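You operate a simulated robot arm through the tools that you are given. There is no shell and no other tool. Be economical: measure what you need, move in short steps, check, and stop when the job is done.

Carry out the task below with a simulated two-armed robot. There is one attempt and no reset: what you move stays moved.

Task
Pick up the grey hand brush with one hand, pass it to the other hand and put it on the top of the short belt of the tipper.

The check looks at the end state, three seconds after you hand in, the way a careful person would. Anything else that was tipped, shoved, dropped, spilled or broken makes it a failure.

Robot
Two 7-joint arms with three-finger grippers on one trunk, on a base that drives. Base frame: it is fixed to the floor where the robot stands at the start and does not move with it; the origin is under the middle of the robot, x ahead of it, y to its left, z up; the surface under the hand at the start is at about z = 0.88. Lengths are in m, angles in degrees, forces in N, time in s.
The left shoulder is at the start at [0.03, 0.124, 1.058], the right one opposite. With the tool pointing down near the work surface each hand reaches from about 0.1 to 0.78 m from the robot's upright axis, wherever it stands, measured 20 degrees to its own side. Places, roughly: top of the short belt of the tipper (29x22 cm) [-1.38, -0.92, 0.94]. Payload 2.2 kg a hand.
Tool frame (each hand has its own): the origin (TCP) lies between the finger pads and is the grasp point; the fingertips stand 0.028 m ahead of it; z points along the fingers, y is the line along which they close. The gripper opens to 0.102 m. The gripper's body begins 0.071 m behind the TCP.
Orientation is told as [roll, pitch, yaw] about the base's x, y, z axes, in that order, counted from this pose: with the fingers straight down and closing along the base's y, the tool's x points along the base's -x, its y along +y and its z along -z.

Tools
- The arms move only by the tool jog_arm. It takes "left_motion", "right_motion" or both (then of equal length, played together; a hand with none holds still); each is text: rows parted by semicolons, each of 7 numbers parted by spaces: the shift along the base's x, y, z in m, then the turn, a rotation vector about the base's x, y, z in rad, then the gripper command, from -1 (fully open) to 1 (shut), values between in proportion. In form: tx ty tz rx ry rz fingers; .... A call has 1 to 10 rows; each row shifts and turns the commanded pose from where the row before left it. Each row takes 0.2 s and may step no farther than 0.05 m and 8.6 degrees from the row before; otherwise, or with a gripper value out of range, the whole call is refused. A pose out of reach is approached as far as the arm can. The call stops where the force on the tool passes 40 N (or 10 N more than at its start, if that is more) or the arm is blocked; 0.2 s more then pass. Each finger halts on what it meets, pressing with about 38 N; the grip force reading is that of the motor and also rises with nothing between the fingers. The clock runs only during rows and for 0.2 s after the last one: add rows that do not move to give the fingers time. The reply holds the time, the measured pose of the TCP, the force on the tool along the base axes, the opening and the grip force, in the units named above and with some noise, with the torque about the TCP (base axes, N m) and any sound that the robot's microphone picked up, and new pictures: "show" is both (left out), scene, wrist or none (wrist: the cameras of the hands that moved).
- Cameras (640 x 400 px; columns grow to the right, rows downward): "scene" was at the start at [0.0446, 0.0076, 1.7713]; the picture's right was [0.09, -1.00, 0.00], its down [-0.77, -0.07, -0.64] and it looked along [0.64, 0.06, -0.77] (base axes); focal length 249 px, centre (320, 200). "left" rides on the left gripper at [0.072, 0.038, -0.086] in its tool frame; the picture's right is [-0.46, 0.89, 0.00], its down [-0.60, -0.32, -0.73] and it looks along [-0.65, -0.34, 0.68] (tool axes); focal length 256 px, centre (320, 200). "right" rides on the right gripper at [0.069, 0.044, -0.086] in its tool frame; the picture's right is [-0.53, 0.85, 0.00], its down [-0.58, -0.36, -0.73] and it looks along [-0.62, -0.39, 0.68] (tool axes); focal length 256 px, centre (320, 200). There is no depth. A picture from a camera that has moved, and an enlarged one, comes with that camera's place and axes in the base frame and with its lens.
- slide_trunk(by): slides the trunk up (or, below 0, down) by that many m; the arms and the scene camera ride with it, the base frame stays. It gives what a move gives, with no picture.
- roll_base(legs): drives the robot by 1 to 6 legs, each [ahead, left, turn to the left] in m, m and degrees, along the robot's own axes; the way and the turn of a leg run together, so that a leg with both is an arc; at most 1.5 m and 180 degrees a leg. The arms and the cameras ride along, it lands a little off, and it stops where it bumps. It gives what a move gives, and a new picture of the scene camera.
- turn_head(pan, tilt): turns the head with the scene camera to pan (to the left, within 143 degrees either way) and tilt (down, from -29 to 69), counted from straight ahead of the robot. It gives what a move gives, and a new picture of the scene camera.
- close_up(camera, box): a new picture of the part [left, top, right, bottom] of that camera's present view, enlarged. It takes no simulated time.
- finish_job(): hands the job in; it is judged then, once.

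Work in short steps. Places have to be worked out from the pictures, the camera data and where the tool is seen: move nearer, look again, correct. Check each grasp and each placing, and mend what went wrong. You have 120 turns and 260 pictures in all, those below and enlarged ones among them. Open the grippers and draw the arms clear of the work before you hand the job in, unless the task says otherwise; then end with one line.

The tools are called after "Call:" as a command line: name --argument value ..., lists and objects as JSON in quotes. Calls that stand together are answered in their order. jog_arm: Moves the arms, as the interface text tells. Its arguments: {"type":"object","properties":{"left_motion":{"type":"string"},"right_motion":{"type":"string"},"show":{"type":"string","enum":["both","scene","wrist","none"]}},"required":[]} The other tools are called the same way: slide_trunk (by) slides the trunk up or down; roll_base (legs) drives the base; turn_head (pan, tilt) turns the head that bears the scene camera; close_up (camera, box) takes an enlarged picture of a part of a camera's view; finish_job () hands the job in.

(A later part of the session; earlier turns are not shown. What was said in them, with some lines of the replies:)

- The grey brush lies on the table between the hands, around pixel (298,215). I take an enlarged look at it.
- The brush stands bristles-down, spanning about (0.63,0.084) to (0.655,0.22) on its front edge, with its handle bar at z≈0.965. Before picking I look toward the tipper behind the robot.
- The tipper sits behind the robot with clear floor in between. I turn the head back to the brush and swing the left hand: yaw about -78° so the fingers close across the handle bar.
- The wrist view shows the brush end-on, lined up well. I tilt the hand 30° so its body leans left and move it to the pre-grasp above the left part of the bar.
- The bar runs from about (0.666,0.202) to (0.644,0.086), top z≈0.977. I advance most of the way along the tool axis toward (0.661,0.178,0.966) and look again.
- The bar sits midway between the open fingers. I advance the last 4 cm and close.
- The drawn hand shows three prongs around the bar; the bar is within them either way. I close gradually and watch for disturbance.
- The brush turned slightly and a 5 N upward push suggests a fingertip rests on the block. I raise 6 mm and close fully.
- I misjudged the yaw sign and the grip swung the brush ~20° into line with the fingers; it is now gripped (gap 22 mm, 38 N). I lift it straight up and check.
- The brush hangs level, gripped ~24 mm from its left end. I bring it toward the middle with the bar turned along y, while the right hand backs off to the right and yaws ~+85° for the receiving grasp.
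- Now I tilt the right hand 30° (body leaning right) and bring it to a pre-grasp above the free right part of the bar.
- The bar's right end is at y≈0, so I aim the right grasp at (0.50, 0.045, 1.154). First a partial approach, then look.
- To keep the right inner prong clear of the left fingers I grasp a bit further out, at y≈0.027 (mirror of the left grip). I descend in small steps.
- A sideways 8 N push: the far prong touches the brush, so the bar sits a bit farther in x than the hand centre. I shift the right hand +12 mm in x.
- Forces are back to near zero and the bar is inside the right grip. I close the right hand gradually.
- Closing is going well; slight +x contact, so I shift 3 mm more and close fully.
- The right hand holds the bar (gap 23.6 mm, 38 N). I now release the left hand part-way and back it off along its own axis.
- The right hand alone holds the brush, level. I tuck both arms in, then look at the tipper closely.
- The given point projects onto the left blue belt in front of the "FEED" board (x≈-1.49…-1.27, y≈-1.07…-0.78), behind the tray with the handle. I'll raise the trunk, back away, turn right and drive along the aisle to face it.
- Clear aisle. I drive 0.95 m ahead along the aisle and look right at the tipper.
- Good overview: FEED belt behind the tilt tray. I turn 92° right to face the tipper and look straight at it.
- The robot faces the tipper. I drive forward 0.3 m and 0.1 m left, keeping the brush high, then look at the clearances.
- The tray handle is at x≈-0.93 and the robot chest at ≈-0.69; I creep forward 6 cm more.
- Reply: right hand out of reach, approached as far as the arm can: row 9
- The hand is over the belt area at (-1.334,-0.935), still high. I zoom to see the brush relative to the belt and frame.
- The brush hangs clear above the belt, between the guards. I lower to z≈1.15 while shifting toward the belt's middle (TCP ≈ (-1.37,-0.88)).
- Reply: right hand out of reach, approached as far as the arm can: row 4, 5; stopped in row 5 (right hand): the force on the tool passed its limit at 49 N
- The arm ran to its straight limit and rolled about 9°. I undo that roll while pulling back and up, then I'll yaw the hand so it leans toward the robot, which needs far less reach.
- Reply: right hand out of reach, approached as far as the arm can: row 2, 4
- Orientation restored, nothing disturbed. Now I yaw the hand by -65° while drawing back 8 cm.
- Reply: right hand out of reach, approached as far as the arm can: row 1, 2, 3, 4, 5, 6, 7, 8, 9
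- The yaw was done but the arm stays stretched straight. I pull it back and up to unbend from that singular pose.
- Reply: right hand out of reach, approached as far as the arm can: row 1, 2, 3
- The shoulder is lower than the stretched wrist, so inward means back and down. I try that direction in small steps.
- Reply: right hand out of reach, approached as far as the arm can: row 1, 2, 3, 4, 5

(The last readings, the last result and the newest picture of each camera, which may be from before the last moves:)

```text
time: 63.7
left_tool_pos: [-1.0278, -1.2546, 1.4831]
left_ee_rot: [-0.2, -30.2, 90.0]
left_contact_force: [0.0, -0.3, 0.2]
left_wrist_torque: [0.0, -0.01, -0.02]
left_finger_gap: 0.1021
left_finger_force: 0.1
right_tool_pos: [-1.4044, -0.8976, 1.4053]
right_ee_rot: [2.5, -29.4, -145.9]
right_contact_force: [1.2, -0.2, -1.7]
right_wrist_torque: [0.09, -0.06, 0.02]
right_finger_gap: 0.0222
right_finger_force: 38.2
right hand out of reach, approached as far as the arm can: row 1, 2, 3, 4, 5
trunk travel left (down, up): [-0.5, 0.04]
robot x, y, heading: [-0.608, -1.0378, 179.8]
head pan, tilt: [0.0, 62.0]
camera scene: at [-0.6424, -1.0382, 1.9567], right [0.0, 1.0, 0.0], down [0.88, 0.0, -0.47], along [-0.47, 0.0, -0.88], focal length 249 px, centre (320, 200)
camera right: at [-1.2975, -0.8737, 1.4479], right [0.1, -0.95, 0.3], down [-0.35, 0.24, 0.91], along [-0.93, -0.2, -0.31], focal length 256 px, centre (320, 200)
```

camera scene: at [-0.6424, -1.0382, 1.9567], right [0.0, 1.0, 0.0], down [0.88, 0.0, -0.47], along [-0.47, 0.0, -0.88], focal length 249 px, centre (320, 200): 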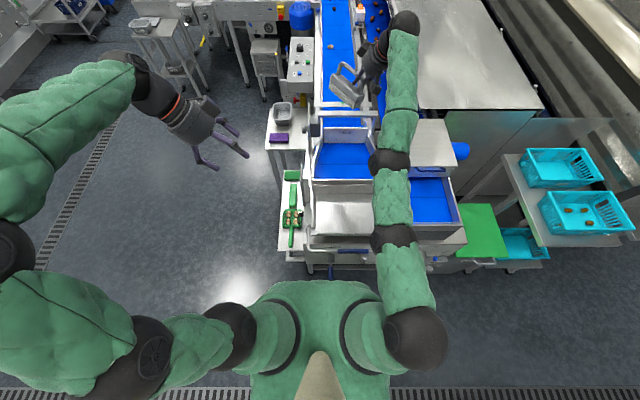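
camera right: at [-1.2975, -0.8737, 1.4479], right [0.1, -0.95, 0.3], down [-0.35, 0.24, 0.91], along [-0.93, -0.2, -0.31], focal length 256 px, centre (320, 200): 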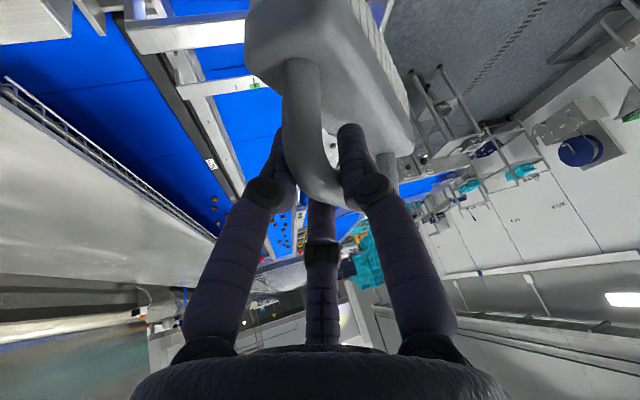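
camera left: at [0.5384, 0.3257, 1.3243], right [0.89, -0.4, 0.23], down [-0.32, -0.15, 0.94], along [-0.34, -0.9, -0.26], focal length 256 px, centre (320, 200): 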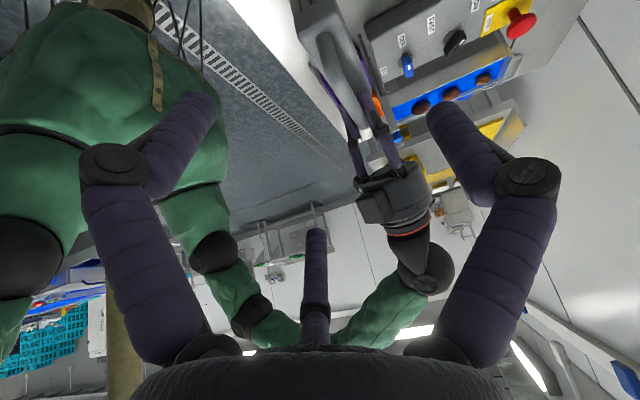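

The arm is locked straight, so I retrace: yaw back by ~57°, then return along the earlier reachable path.

Call:
jog_arm --right_motion "0.012 -0.002 0 0 0 0.142 1;0.012 -0.002 0 0 0 0.142 1;0.012 -0.002 0 0 0 0.142 1;0.012 -0.002 0 0 0 0.142 1;0.012 -0.002 0 0 0 0.142 1;0.012 -0.002 0 0 0 0.142 1;0.012 -0.002 0 0 0 0.142 1;0.02 -0.01 -0.01 0 0 0 1;0.02 -0.01 -0.01 0 0 0 1;0 0 0 0 0 0 1" --show "scene"

```text
time: 65.9
left_tool_pos: [-1.0286, -1.2544, 1.484]
left_ee_rot: [-0.2, -30.3, 90.0]
left_contact_force: [-0.6, -0.3, -0.4]
left_wrist_torque: [0.04, -0.01, 0.02]
left_finger_gap: 0.1022
left_finger_force: 0.1
right_tool_pos: [-1.3074, -0.928, 1.3938]
right_ee_rot: [2.6, -29.8, -89.0]
right_contact_force: [-0.2, -0.2, -2.2]
right_wrist_torque: [0.07, 0.01, 0.0]
right_finger_gap: 0.022
right_finger_force: 37.7
right hand out of reach, approached as far as the arm can: row 8, 9
trunk travel left (down, up): [-0.5, 0.04]
robot x, y, heading: [-0.6047, -1.0389, 179.8]
head pan, tilt: [0.0, 62.0]
camera scene: at [-0.6433, -1.0393, 1.9566], right [0.0, 1.0, 0.0], down [0.88, 0.0, -0.47], along [-0.47, 0.0, -0.88], focal length 249 px, centre (320, 200)
```

scene: 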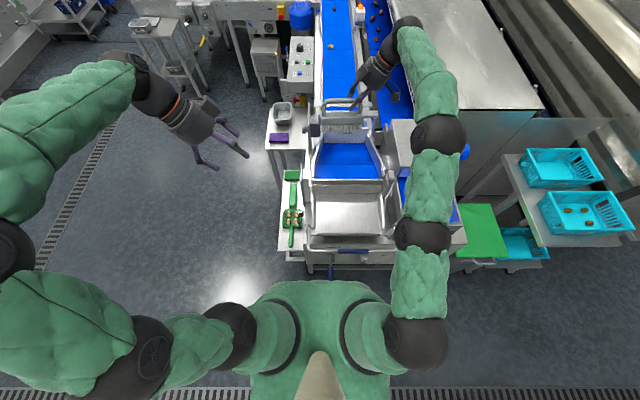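

The elbow bends again. I continue drawing the hand back toward the robot.

Call:
jog_arm --right_motion "0.025 -0.01 0.01 0 0 0 1;0.025 -0.01 0.01 0 0 0 1;0.03 -0.01 0.01 0 0 0 1;0.03 -0.01 0.01 0 0 0 1;0.03 -0.01 0.01 0 0 0 1;0 0 0 0 0 0 1" --show "scene"

```text
time: 67.3
left_tool_pos: [-1.0281, -1.2528, 1.4842]
left_ee_rot: [-0.2, -30.1, 90.1]
left_contact_force: [0.5, -0.3, 0.3]
left_wrist_torque: [-0.03, -0.01, 0.01]
left_finger_gap: 0.1021
left_finger_force: 0.0
right_tool_pos: [-1.139, -0.9836, 1.4342]
right_ee_rot: [2.6, -29.6, -89.0]
right_contact_force: [0.2, -0.5, -1.9]
right_wrist_torque: [0.05, 0.03, 0.01]
right_finger_gap: 0.0217
right_finger_force: 37.5
trunk travel left (down, up): [-0.5, 0.04]
robot x, y, heading: [-0.6045, -1.0401, 180.1]
head pan, tilt: [0.0, 62.0]
camera scene: at [-0.643, -1.0377, 1.9566], right [0.0, 1.0, 0.0], down [0.88, 0.0, -0.47], along [-0.47, 0.0, -0.88], focal length 249 px, centre (320, 200)
```

scene: 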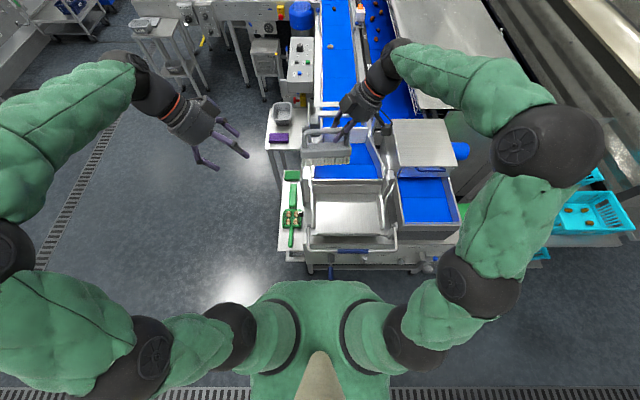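

Recovered. Here, with a bent elbow, I yaw the hand about -73° so it leans toward the robot.

Call:
jog_arm --right_motion "0.005 0 0 0 0 -0.142 1;0.005 0 0 0 0 -0.142 1;0.005 0 0 0 0 -0.142 1;0 0 0 0 0 -0.142 1;0 0 0 0 0 -0.142 1;0 0 0 0 0 -0.142 1;0 0 0 0 0 -0.142 1;0 0 0 0 0 -0.142 1;0 0 0 0 0 -0.142 1;0 0 0 0 0 0 1" --show "scene"

Call:
close_up --camera "scene" --box '[280, 80, 440, 230]'

```text
time: 69.5
left_tool_pos: [-1.0275, -1.2545, 1.4835]
left_ee_rot: [-0.3, -30.1, 90.0]
left_contact_force: [0.3, 1.3, -0.2]
left_wrist_torque: [0.02, -0.05, 0.01]
left_finger_gap: 0.1019
left_finger_force: 0.2
right_tool_pos: [-1.1243, -0.9798, 1.4335]
right_ee_rot: [2.6, -29.5, -162.3]
right_contact_force: [-1.2, 1.0, -1.7]
right_wrist_torque: [0.05, -0.05, 0.01]
right_finger_gap: 0.0221
right_finger_force: 38.1
trunk travel left (down, up): [-0.5, 0.04]
robot x, y, heading: [-0.6047, -1.0411, 179.6]
head pan, tilt: [0.0, 62.0]
camera scene: at [-0.6426, -1.038, 1.9566], right [0.0, 1.0, 0.0], down [0.88, 0.0, -0.47], along [-0.47, 0.0, -0.88], focal length 249 px, centre (320, 200)
```

scene: 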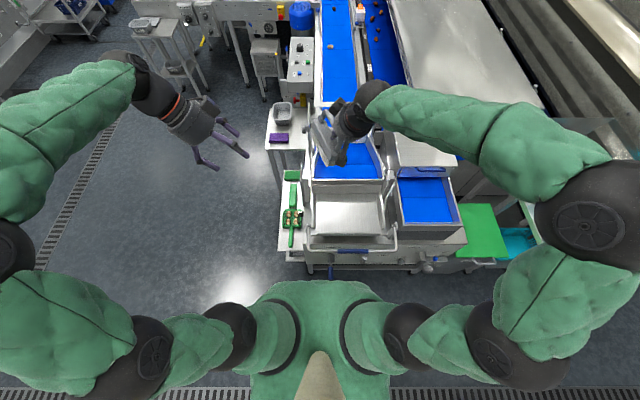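

```text
2.67 times, centred on (360, 155) of scene
camera zoom: at [-0.6426, -1.038, 1.9566], right [0.0, 1.0, 0.0], down [0.88, 0.0, -0.47], along [-0.47, 0.0, -0.88], focal length 665 px, centre (213, 320)
```

zoom: 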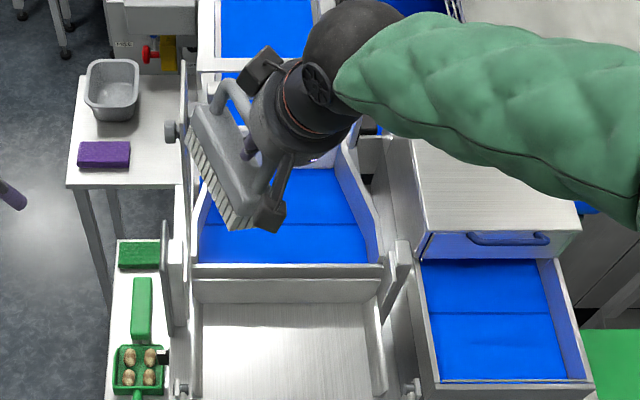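

Good attitude. Now I advance over the belt to about (-1.376,-0.905) at z≈1.31.

Call:
jog_arm --right_motion "-0.042 0.0125 -0.02 0 0 0 1;-0.042 0.0125 -0.02 0 0 0 1;-0.042 0.0125 -0.02 0 0 0 1;-0.042 0.0125 -0.02 0 0 0 1;-0.042 0.0125 -0.02 0 0 0 1;-0.042 0.0125 -0.02 0 0 0 1;0 0 0 0 0 0 1"

Call:
close_up --camera "scene" --box '[280, 60, 440, 210]'

```text
time: 71.1
left_tool_pos: [-1.0255, -1.2539, 1.4856]
left_ee_rot: [-0.2, -30.1, 90.0]
left_contact_force: [0.3, 0.3, -0.5]
left_wrist_torque: [0.01, -0.01, 0.04]
left_finger_gap: 0.1019
left_finger_force: 0.1
right_tool_pos: [-1.3731, -0.9033, 1.3124]
right_ee_rot: [2.5, -29.6, -162.2]
right_contact_force: [-0.1, 0.2, -2.1]
right_wrist_torque: [0.06, 0.01, -0.02]
right_finger_gap: 0.0218
right_finger_force: 38.0
trunk travel left (down, up): [-0.5, 0.04]
robot x, y, heading: [-0.6049, -1.0354, 179.9]
head pan, tilt: [0.0, 62.0]
camera scene: at [-0.6406, -1.0385, 1.9567], right [0.0, 1.0, 0.0], down [0.88, 0.0, -0.47], along [-0.47, 0.0, -0.88], focal length 249 px, centre (320, 200)
camera right: at [-1.2629, -0.9114, 1.3546], right [-0.17, -0.94, 0.3], down [-0.26, 0.33, 0.91], along [-0.95, 0.07, -0.3], focal length 256 px, centre (320, 200)
```

scene: 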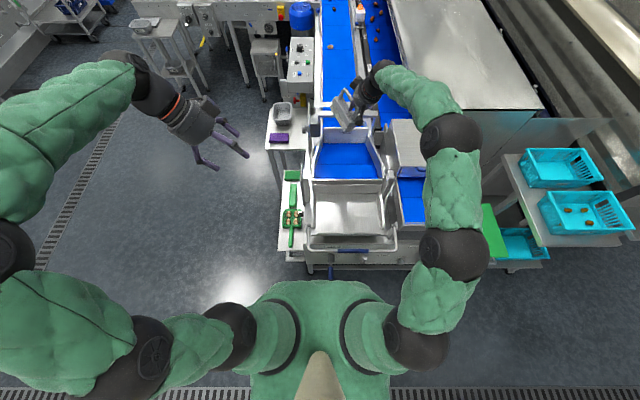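
right: 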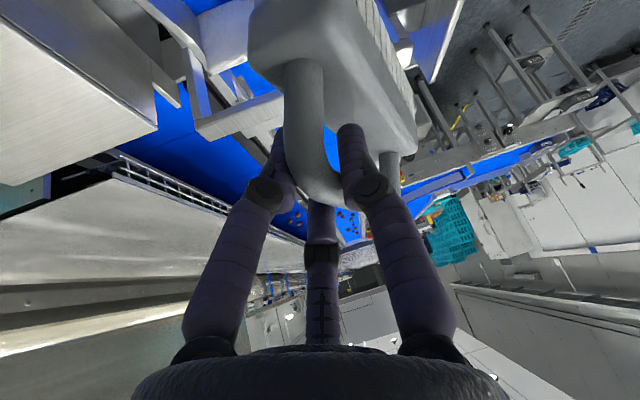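

```text
2.67 times, centred on (360, 135) of scene
camera zoom: at [-0.6406, -1.0385, 1.9567], right [0.0, 1.0, 0.0], down [0.88, 0.0, -0.47], along [-0.47, 0.0, -0.88], focal length 665 px, centre (213, 373)
```

zoom: 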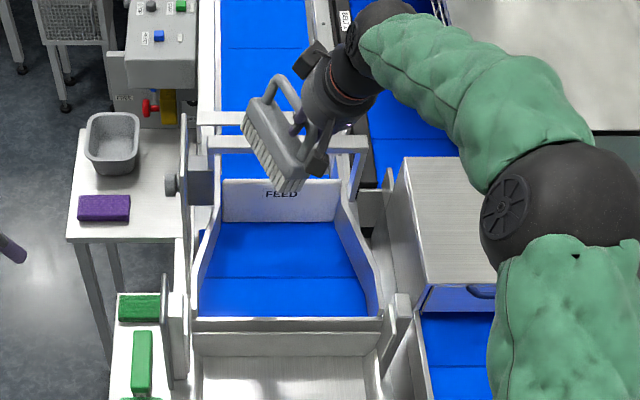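

Elbow is bent and reach is fine. I lower 12 cm and check elbow clearance to the hood (top ≈1.16).

Call:
jog_arm --right_motion "0 0 -0.03 0 0 0 1;0 0 -0.03 0 0 0 1;0 0 -0.03 0 0 0 1;0 0 -0.03 0 0 0 1;0 0 0 0 0 0 1"

Call:
close_up --camera "scene" --box '[280, 60, 440, 210]'

```text
time: 72.3
left_tool_pos: [-1.0267, -1.2555, 1.4836]
left_ee_rot: [-0.2, -30.2, 90.0]
left_contact_force: [0.1, 0.3, -0.2]
left_wrist_torque: [-0.02, 0.01, 0.0]
left_finger_gap: 0.1021
left_finger_force: 0.1
right_tool_pos: [-1.3755, -0.9045, 1.1924]
right_ee_rot: [2.5, -29.6, -162.2]
right_contact_force: [-0.3, -0.8, -1.6]
right_wrist_torque: [0.04, 0.0, 0.0]
right_finger_gap: 0.0218
right_finger_force: 37.9
trunk travel left (down, up): [-0.5, 0.04]
robot x, y, heading: [-0.6051, -1.039, 179.7]
head pan, tilt: [0.0, 62.0]
camera scene: at [-0.6413, -1.0385, 1.9567], right [0.0, 1.0, 0.0], down [0.88, 0.0, -0.47], along [-0.47, 0.0, -0.88], focal length 249 px, centre (320, 200)
camera right: at [-1.2656, -0.9128, 1.2355], right [-0.17, -0.94, 0.3], down [-0.26, 0.33, 0.91], along [-0.95, 0.07, -0.3], focal length 256 px, centre (320, 200)
```

scene: 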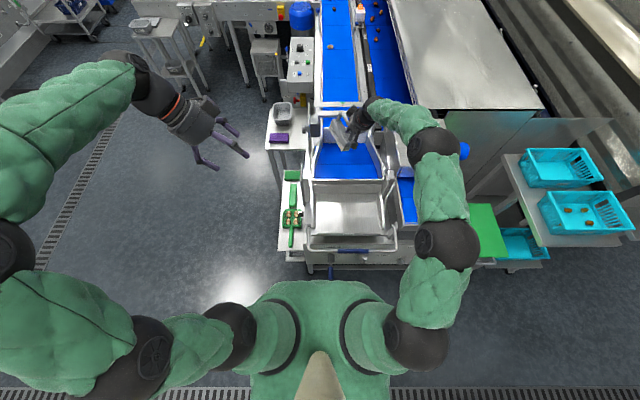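
right: 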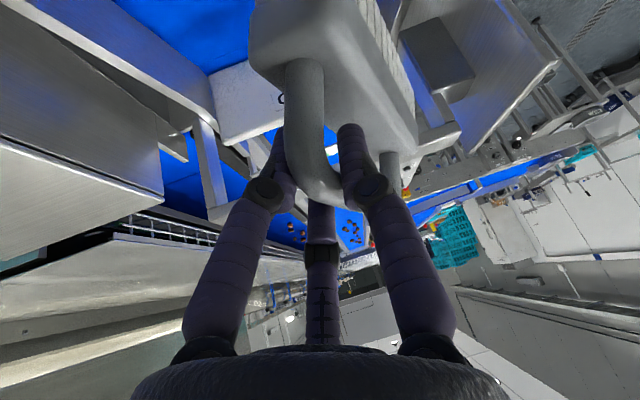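

```text
2.67 times, centred on (360, 135) of scene
camera zoom: at [-0.6413, -1.0385, 1.9567], right [0.0, 1.0, 0.0], down [0.88, 0.0, -0.47], along [-0.47, 0.0, -0.88], focal length 665 px, centre (213, 373)
```

zoom: 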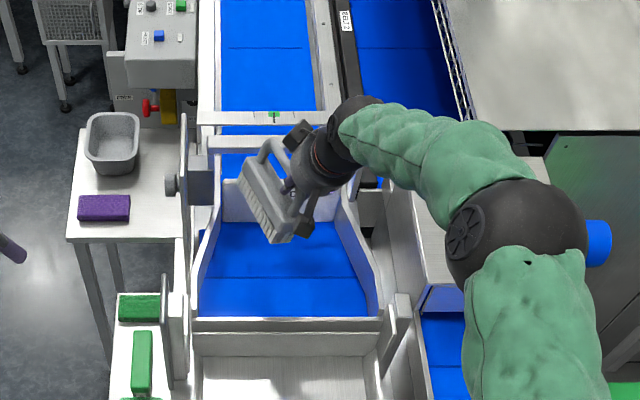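

The elbow is close above the hood; I check its height from the side with the left wrist camera.

Call:
close_up --camera "left" --box '[0, 0, 640, 400]'

```text
1.00 times, centred on (320, 200) of left (not enlarged: the box is as wide or as high as the picture)
camera zoom: at [-1.064, -1.36, 1.5222], right [-0.89, 0.4, 0.23], down [0.32, 0.15, 0.94], along [0.34, 0.9, -0.26], focal length 256 px, centre (320, 200)
```

zoom: 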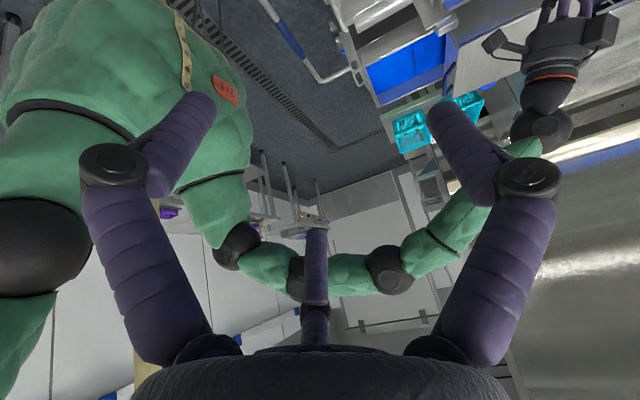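

Triangulation puts the elbow at z≈1.55, well above the hood. I continue down to z≈1.07.

Call:
jog_arm --right_motion "0 0 -0.03 0 0 0 1;0 0 -0.03 0 0 0 1;0 0 -0.03 0 0 0 1;0 0 -0.03 0 0 0 1;0 0 0 0 0 0 1"

Call:
close_up --camera "scene" --box '[280, 90, 400, 200]'

```text
time: 73.5
left_tool_pos: [-1.0271, -1.2541, 1.4853]
left_ee_rot: [-0.1, -30.1, 90.0]
left_contact_force: [0.0, -0.4, 0.1]
left_wrist_torque: [0.01, -0.01, 0.03]
left_finger_gap: 0.102
left_finger_force: 0.0
right_tool_pos: [-1.3736, -0.9063, 1.0733]
right_ee_rot: [2.6, -29.5, -162.2]
right_contact_force: [1.0, -0.3, -1.6]
right_wrist_torque: [0.08, -0.02, 0.05]
right_finger_gap: 0.022
right_finger_force: 37.6
trunk travel left (down, up): [-0.5, 0.04]
robot x, y, heading: [-0.6051, -1.0402, 179.8]
head pan, tilt: [0.0, 62.0]
camera scene: at [-0.6417, -1.0384, 1.9567], right [0.0, 1.0, 0.0], down [0.88, 0.0, -0.47], along [-0.47, 0.0, -0.88], focal length 249 px, centre (320, 200)
camera right: at [-1.2633, -0.9143, 1.1165], right [-0.17, -0.94, 0.3], down [-0.26, 0.33, 0.91], along [-0.95, 0.07, -0.3], focal length 256 px, centre (320, 200)
```

scene: 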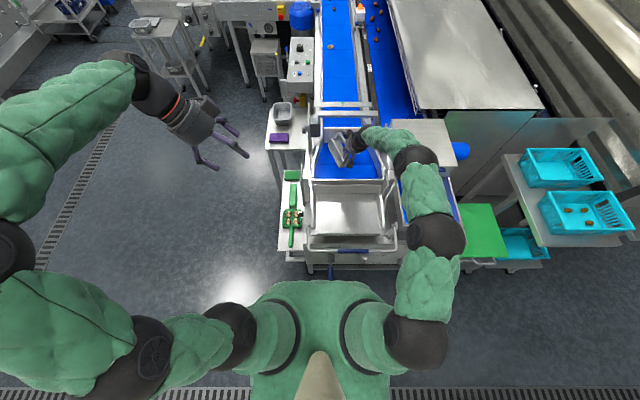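
right: 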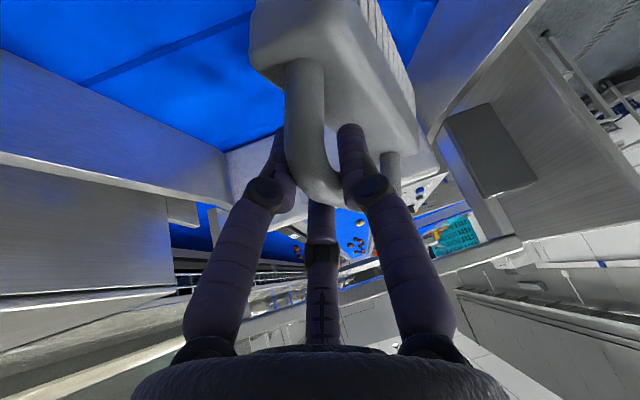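

```text
3.64 times, centred on (340, 145) of scene
camera zoom: at [-0.6417, -1.0384, 1.9567], right [0.0, 1.0, 0.0], down [0.88, 0.0, -0.47], along [-0.47, 0.0, -0.88], focal length 907 px, centre (247, 400)
```

zoom: 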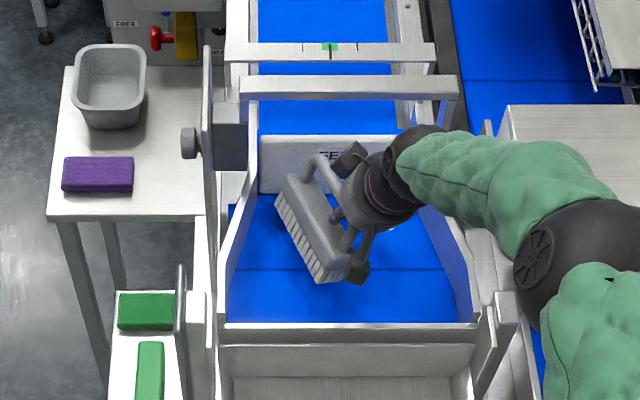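

The brush is inside the guards over the belt. I lower in small steps until light contact.

Call:
jog_arm --right_motion "0.005 0 -0.012 0 0 0 1;0.005 0 -0.01 0 0 0 1;0 0 -0.006 0 0 0 1;0 0 -0.004 0 0 0 1;0 0 0 0 0 0 1" --show "wrist"

Call:
close_up --camera "scene" --box '[300, 110, 400, 190]'

```text
time: 74.7
left_tool_pos: [-1.0278, -1.2554, 1.4837]
left_ee_rot: [-0.2, -30.1, 90.1]
left_contact_force: [-0.2, -0.3, 0.1]
left_wrist_torque: [0.02, 0.01, 0.03]
left_finger_gap: 0.102
left_finger_force: 0.0
right_tool_pos: [-1.3652, -0.9057, 1.0415]
right_ee_rot: [2.5, -29.5, -162.1]
right_contact_force: [-0.4, 0.2, -1.9]
right_wrist_torque: [0.02, -0.03, 0.02]
right_finger_gap: 0.0218
right_finger_force: 37.9
trunk travel left (down, up): [-0.5, 0.04]
robot x, y, heading: [-0.6085, -1.0437, 180.0]
head pan, tilt: [0.0, 62.0]
camera right: at [-1.2547, -0.9135, 1.0848], right [-0.17, -0.94, 0.3], down [-0.26, 0.33, 0.91], along [-0.95, 0.07, -0.3], focal length 256 px, centre (320, 200)
```

right: 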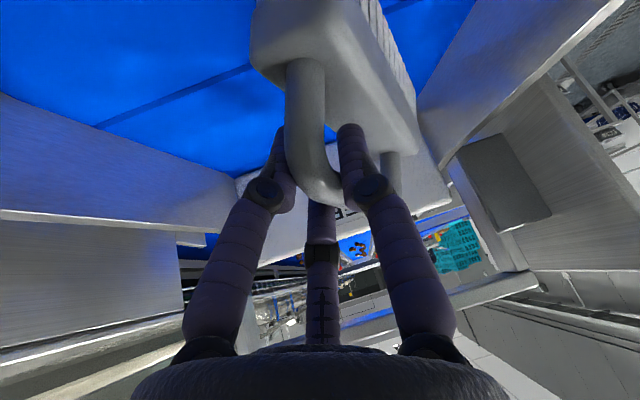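

```text
5.00 times, centred on (350, 150) of scene
camera zoom: at [-0.6424, -1.0383, 1.9567], right [0.0, 1.0, 0.0], down [0.88, 0.0, -0.47], along [-0.47, 0.0, -0.88], focal length 1247 px, centre (170, 450)
```

zoom: 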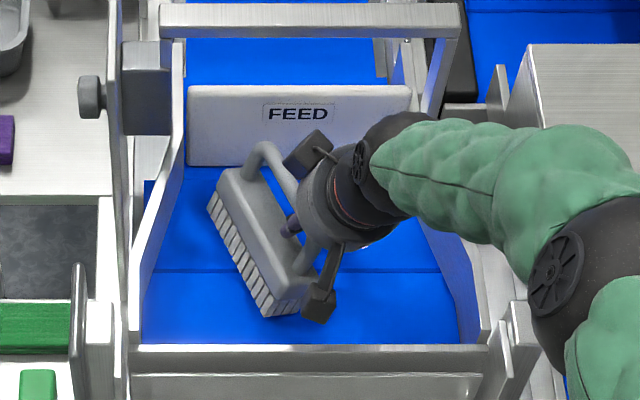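

Still no contact (about 4–6 mm to go by estimate). I lower in 2–3 mm steps watching the force.

Call:
jog_arm --right_motion "0 0 -0.003 0 0 0 1;0 0 -0.003 0 0 0 1;0 0 0 0 0 0 1" --show "none"

Call:
jog_arm --right_motion "0 0 -0.003 0 0 0 1;0 0 0 0 0 0 1" --show "none"

```text
time: 75.5
left_tool_pos: [-1.0269, -1.2548, 1.484]
left_ee_rot: [-0.2, -30.0, 90.0]
left_contact_force: [-0.1, 0.7, 0.7]
left_wrist_torque: [-0.02, -0.01, -0.01]
left_finger_gap: 0.1019
left_finger_force: 0.1
right_tool_pos: [-1.365, -0.9055, 1.0355]
right_ee_rot: [2.6, -29.6, -162.2]
right_contact_force: [-0.2, 0.1, -2.1]
right_wrist_torque: [0.05, -0.04, 0.0]
right_finger_gap: 0.0216
right_finger_force: 38.1
trunk travel left (down, up): [-0.5, 0.04]
robot x, y, heading: [-0.6051, -1.0371, 179.7]
head pan, tilt: [0.0, 62.0]
```

```text
time: 76.1
left_tool_pos: [-1.0263, -1.255, 1.4834]
left_ee_rot: [-0.1, -30.2, 90.0]
left_contact_force: [0.6, 0.0, -0.2]
left_wrist_torque: [0.02, 0.03, 0.0]
left_finger_gap: 0.102
left_finger_force: 0.1
right_tool_pos: [-1.3641, -0.9054, 1.0331]
right_ee_rot: [2.5, -29.5, -162.3]
right_contact_force: [0.4, 0.2, 2.4]
right_wrist_torque: [0.04, -0.23, 0.03]
right_finger_gap: 0.0217
right_finger_force: 38.2
trunk travel left (down, up): [-0.5, 0.04]
robot x, y, heading: [-0.6052, -1.0391, 179.7]
head pan, tilt: [0.0, 62.0]
```

First contact (force rose ~4 N). A further 2 mm to seat it, then check.

Call:
jog_arm --right_motion "0 0 -0.002 0 0 0 1;0 0 0 0 0 0 1" --show "wrist"

```text
time: 76.7
left_tool_pos: [-1.0265, -1.2549, 1.4855]
left_ee_rot: [-0.1, -30.2, 89.9]
left_contact_force: [0.4, 0.2, -0.1]
left_wrist_torque: [0.0, -0.01, 0.02]
left_finger_gap: 0.1021
left_finger_force: 0.1
right_tool_pos: [-1.3651, -0.9057, 1.0333]
right_ee_rot: [2.4, -29.7, -162.2]
right_contact_force: [2.7, 3.6, 14.4]
right_wrist_torque: [0.3, -0.81, 0.18]
right_finger_gap: 0.022
right_finger_force: 37.7
trunk travel left (down, up): [-0.5, 0.04]
robot x, y, heading: [-0.6029, -1.0391, 180.2]
head pan, tilt: [0.0, 62.0]
camera right: at [-1.2545, -0.9128, 1.0758], right [-0.17, -0.94, 0.3], down [-0.26, 0.33, 0.91], along [-0.95, 0.07, -0.3], focal length 256 px, centre (320, 200)
```

right: 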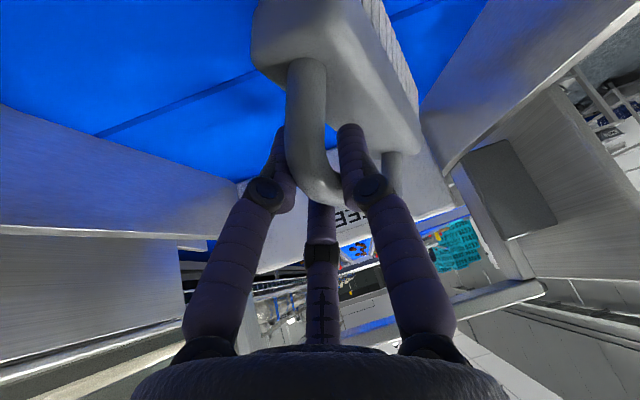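

Seated on the belt. I release slowly to a partial opening.

Call:
jog_arm --right_motion "0 0 0 0 0 0 0.5;0 0 0 0 0 0 0.2;0 0 0 0 0 0 -0.1;0 0 0 0 0 0 -0.35;0 0 0 0 0 0 -0.35" --show "wrist"

Call:
close_up --camera "scene" --box '[300, 110, 400, 190]'

```text
time: 77.9
left_tool_pos: [-1.0266, -1.2542, 1.4832]
left_ee_rot: [-0.1, -30.1, 90.0]
left_contact_force: [-0.1, 0.7, 0.1]
left_wrist_torque: [0.0, 0.04, 0.0]
left_finger_gap: 0.1024
left_finger_force: 0.0
right_tool_pos: [-1.3648, -0.9079, 1.0297]
right_ee_rot: [2.6, -29.5, -162.1]
right_contact_force: [-0.1, -0.4, -0.1]
right_wrist_torque: [0.01, -0.01, -0.02]
right_finger_gap: 0.0688
right_finger_force: 0.4
trunk travel left (down, up): [-0.5, 0.04]
robot x, y, heading: [-0.6064, -1.0384, 180.0]
head pan, tilt: [0.0, 62.0]
camera right: at [-1.2544, -0.9139, 1.0733], right [-0.17, -0.94, 0.3], down [-0.26, 0.33, 0.91], along [-0.95, 0.07, -0.3], focal length 256 px, centre (320, 200)
```

right: 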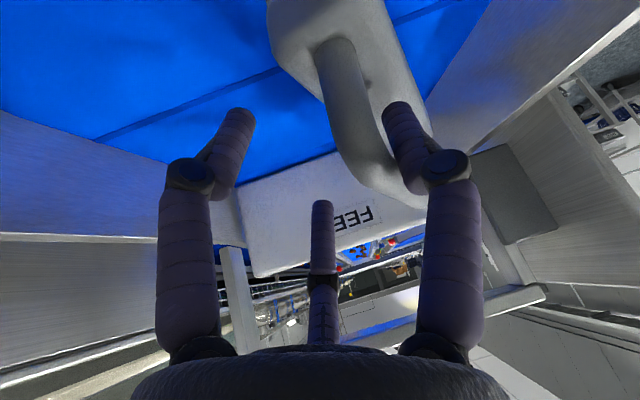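

```text
5.00 times, centred on (350, 150) of scene
camera zoom: at [-0.6423, -1.0383, 1.9567], right [0.0, 1.0, 0.0], down [0.88, 0.0, -0.47], along [-0.47, 0.0, -0.88], focal length 1247 px, centre (170, 450)
```

zoom: 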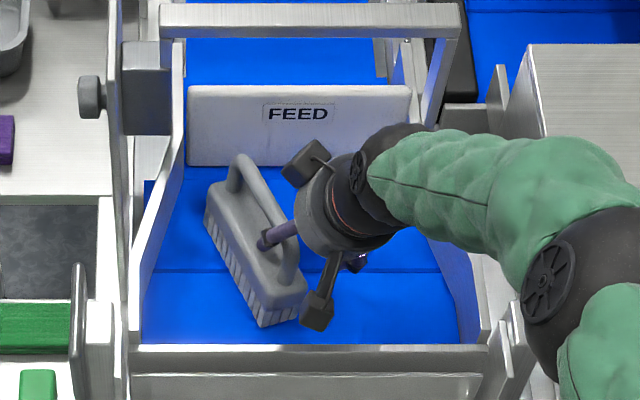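

The brush stands upright on the belt; the bar lies nearer one finger, so I shift the hand 14 mm toward -y to centre, then withdraw along the tool axis.

Call:
jog_arm --right_motion "-0.001 -0.007 0.002 0 0 0 -0.35;-0.001 -0.007 0.002 0 0 0 -0.4;0.005 0.002 0.01 0 0 0 -0.4;0.01 0.003 0.018 0 0 0 -0.4;0.014 0.004 0.026 0 0 0 -0.4;0.019 0.006 0.035 0 0 0 -0.4;0.02 0.006 0.04 0 0 0 -0.4;0.02 0 0.04 0 0 0 -0.4;0 0 0.03 0 0 0 -0.4"

Call:
close_up --camera "scene" --box '[300, 110, 400, 190]'

```text
time: 79.9
left_tool_pos: [-1.0261, -1.2556, 1.4828]
left_ee_rot: [-0.1, -30.1, 89.9]
left_contact_force: [0.1, 0.8, 0.8]
left_wrist_torque: [-0.02, 0.01, -0.01]
left_finger_gap: 0.1019
left_finger_force: 0.0
right_tool_pos: [-1.2776, -0.904, 1.2315]
right_ee_rot: [2.6, -29.4, -162.1]
right_contact_force: [-0.3, -0.2, -0.6]
right_wrist_torque: [0.0, 0.01, -0.02]
right_finger_gap: 0.0713
right_finger_force: 0.1
trunk travel left (down, up): [-0.5, 0.04]
robot x, y, heading: [-0.607, -1.0398, 180.0]
head pan, tilt: [0.0, 62.0]
camera scene: at [-0.6422, -1.0385, 1.9566], right [0.0, 1.0, 0.0], down [0.88, 0.0, -0.47], along [-0.47, 0.0, -0.88], focal length 249 px, centre (320, 200)
camera right: at [-1.1692, -0.9108, 1.2745], right [-0.17, -0.94, 0.3], down [-0.27, 0.33, 0.91], along [-0.95, 0.07, -0.31], focal length 256 px, centre (320, 200)
```

scene: 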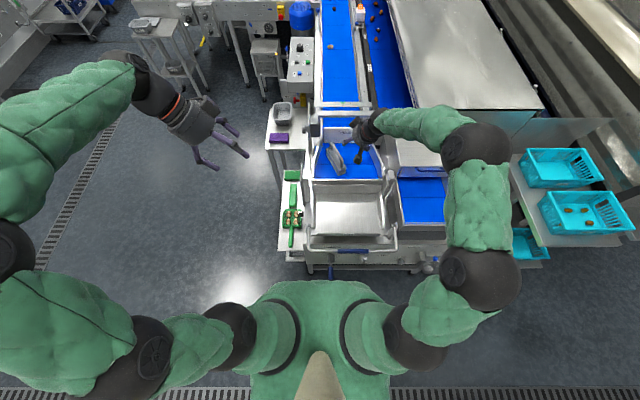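
right: 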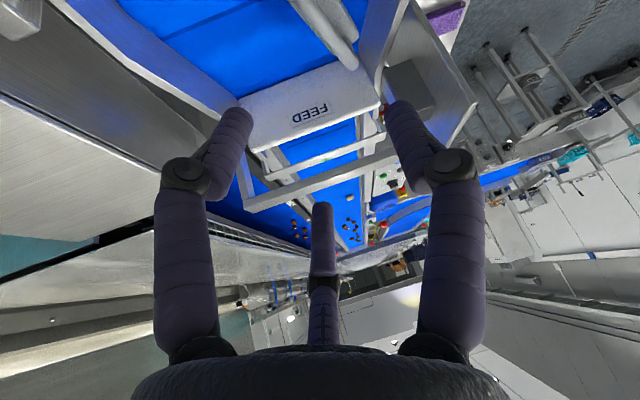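

```text
5.00 times, centred on (350, 150) of scene
camera zoom: at [-0.6422, -1.0385, 1.9566], right [0.0, 1.0, 0.0], down [0.88, 0.0, -0.47], along [-0.47, 0.0, -0.88], focal length 1247 px, centre (170, 450)
```

zoom: 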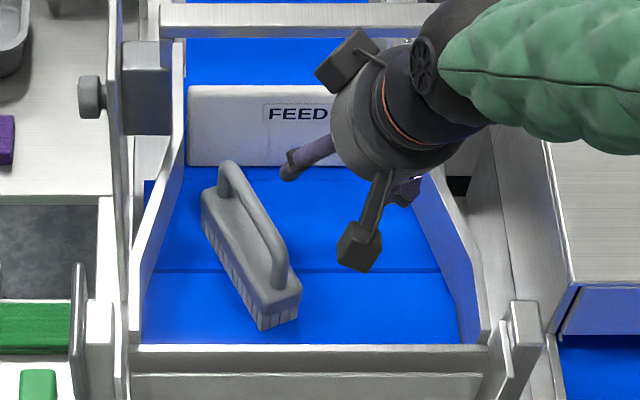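

The brush stands upright, wholly on the belt and free. I draw the right arm up and back, opening both hands.

Call:
jog_arm --right_motion "0.01 0 0.04 0 0 0 -0.5;0.02 0 0.04 0 0 0 -1;0.03 -0.005 0.04 0 0 0 -1;0.04 -0.005 0.04 0 0 0 -1;0.045 -0.005 0.02 0 0 0 -1;0.045 0 0.01 0 0 0 -1;0.045 0 0 0 0 0 -1;0.04 0 0 0 0 0 -1;0 0 0 0 0 0 -1" --show "none"

Call:
roll_base --legs '[[-0.2, 0, 0]]'

Call:
turn_head --pan 0 --tilt 48

Call:
close_up --camera "scene" --box '[260, 90, 460, 220]'

```text
refused: row 3 steps farther than a row can; nothing moved
```

```text
time: 81.5
left_tool_pos: [-0.8295, -1.2567, 1.4836]
left_ee_rot: [-0.2, -30.2, 90.4]
left_contact_force: [-0.2, 0.5, -0.6]
left_wrist_torque: [-0.02, 0.04, 0.0]
left_finger_gap: 0.1019
left_finger_force: 0.0
right_tool_pos: [-1.0844, -0.9057, 1.2317]
right_ee_rot: [2.6, -29.5, -161.9]
right_contact_force: [-0.6, -0.4, -0.1]
right_wrist_torque: [-0.01, -0.01, -0.04]
right_finger_gap: 0.0715
right_finger_force: 0.1
trunk travel left (down, up): [-0.5, 0.04]
robot x, y, heading: [-0.4091, -1.0372, -180.2]
head pan, tilt: [0.0, 62.0]
camera scene: at [-0.4463, -1.0382, 1.9566], right [0.0, 1.0, 0.0], down [0.88, 0.0, -0.47], along [-0.47, 0.0, -0.88], focal length 249 px, centre (320, 200)
```

scene: 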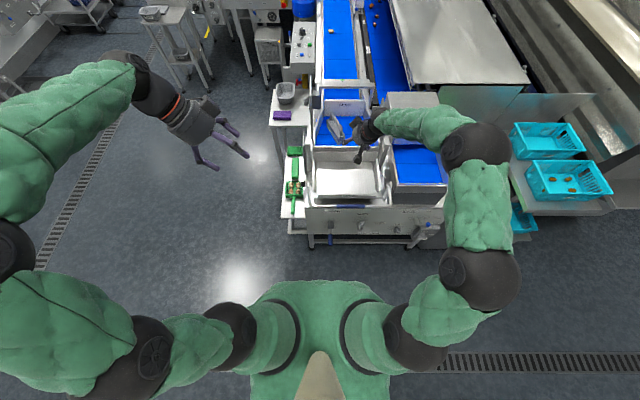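

```text
time: 82.2
left_tool_pos: [-0.8292, -1.2572, 1.4842]
left_ee_rot: [-0.1, -30.1, 90.2]
left_contact_force: [0.0, -0.2, 0.2]
left_wrist_torque: [0.04, 0.0, 0.02]
left_finger_gap: 0.1021
left_finger_force: 0.0
right_tool_pos: [-1.084, -0.9055, 1.2313]
right_ee_rot: [2.6, -29.5, -161.9]
right_contact_force: [0.2, 0.1, 0.2]
right_wrist_torque: [-0.01, 0.02, 0.0]
right_finger_gap: 0.0713
right_finger_force: 0.0
trunk travel left (down, up): [-0.5, 0.04]
robot x, y, heading: [-0.4099, -1.0358, -179.7]
head pan, tilt: [0.0, 48.0]
camera scene: at [-0.4598, -1.0383, 1.9742], right [0.0, 1.0, 0.0], down [0.74, 0.0, -0.67], along [-0.67, 0.0, -0.74], focal length 249 px, centre (320, 200)
```

scene: 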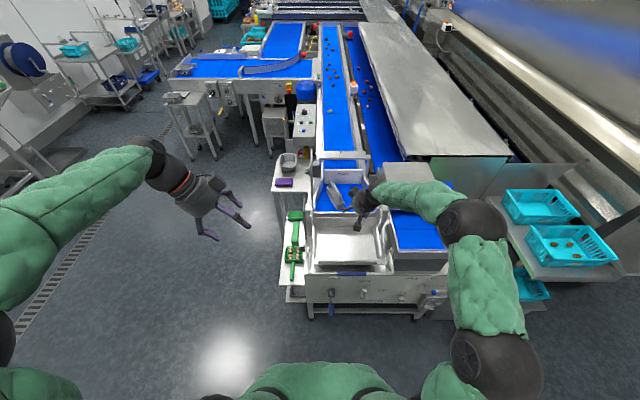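

```text
3.08 times, centred on (360, 155) of scene
camera zoom: at [-0.4598, -1.0383, 1.9742], right [0.0, 1.0, 0.0], down [0.74, 0.0, -0.67], along [-0.67, 0.0, -0.74], focal length 767 px, centre (197, 338)
```

zoom: 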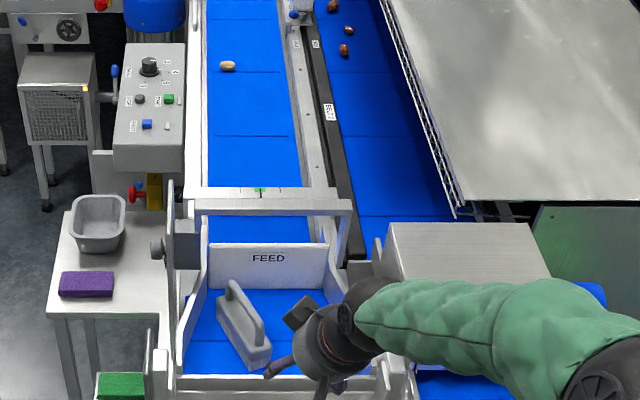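

The jog was refused for an over-long row but the base moved back without touching anything; the brush still stands on the belt. I raise and retract the right hand and open it fully.

Call:
jog_arm --right_motion "0.01 0 0.04 0 0 0 -0.5;0.02 0 0.04 0 0 0 -1;0.025 0 0.04 0 0 0 -1;0.03 0 0.035 0 0 0 -1;0.04 0 0.02 0 0 0 -1;0.04 0 0.01 0 0 0 -1;0.03 0 0 0 0 0 -1;0 0 0 0 0 0 -1" --show "scene"

Call:
close_up --camera "scene" --box '[260, 120, 460, 250]'

```text
time: 84.0
left_tool_pos: [-0.832, -1.2568, 1.4848]
left_ee_rot: [-0.2, -30.0, 90.3]
left_contact_force: [0.3, -0.3, 0.5]
left_wrist_torque: [0.03, -0.01, 0.01]
left_finger_gap: 0.1022
left_finger_force: 0.0
right_tool_pos: [-0.8936, -0.9067, 1.4175]
right_ee_rot: [2.6, -29.5, -162.0]
right_contact_force: [-0.2, 0.2, -0.4]
right_wrist_torque: [0.02, 0.0, -0.01]
right_finger_gap: 0.1022
right_finger_force: 0.1
trunk travel left (down, up): [-0.5, 0.04]
robot x, y, heading: [-0.4098, -1.0391, -179.6]
head pan, tilt: [0.0, 48.0]
camera scene: at [-0.4619, -1.0383, 1.9742], right [0.0, 1.0, 0.0], down [0.74, 0.0, -0.67], along [-0.67, 0.0, -0.74], focal length 249 px, centre (320, 200)
```

scene: 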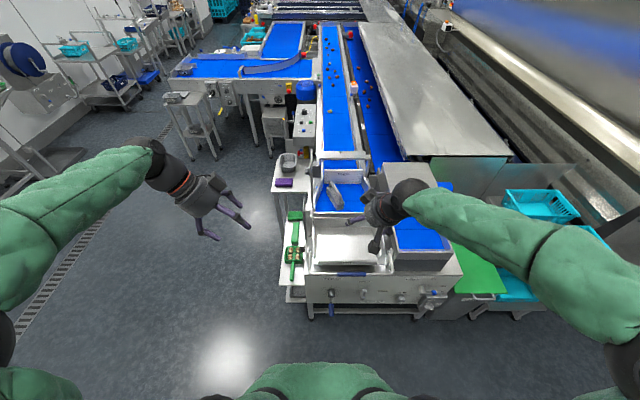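

```text
3.08 times, centred on (360, 185) of scene
camera zoom: at [-0.4619, -1.0383, 1.9742], right [0.0, 1.0, 0.0], down [0.74, 0.0, -0.67], along [-0.67, 0.0, -0.74], focal length 767 px, centre (197, 246)
```

zoom: 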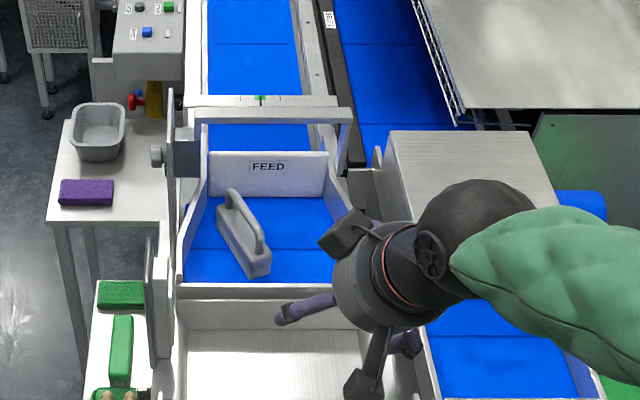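

The brush stands steady on the tipper's short belt, both grippers are open and clear, and nothing else has moved. I hand in.

Call:
finish_job

```text
The job is handed in.
```

The left hand picked up the grey hand brush and passed it to the right hand, which stood it upright on the tipper's short belt; both grippers are open and clear.
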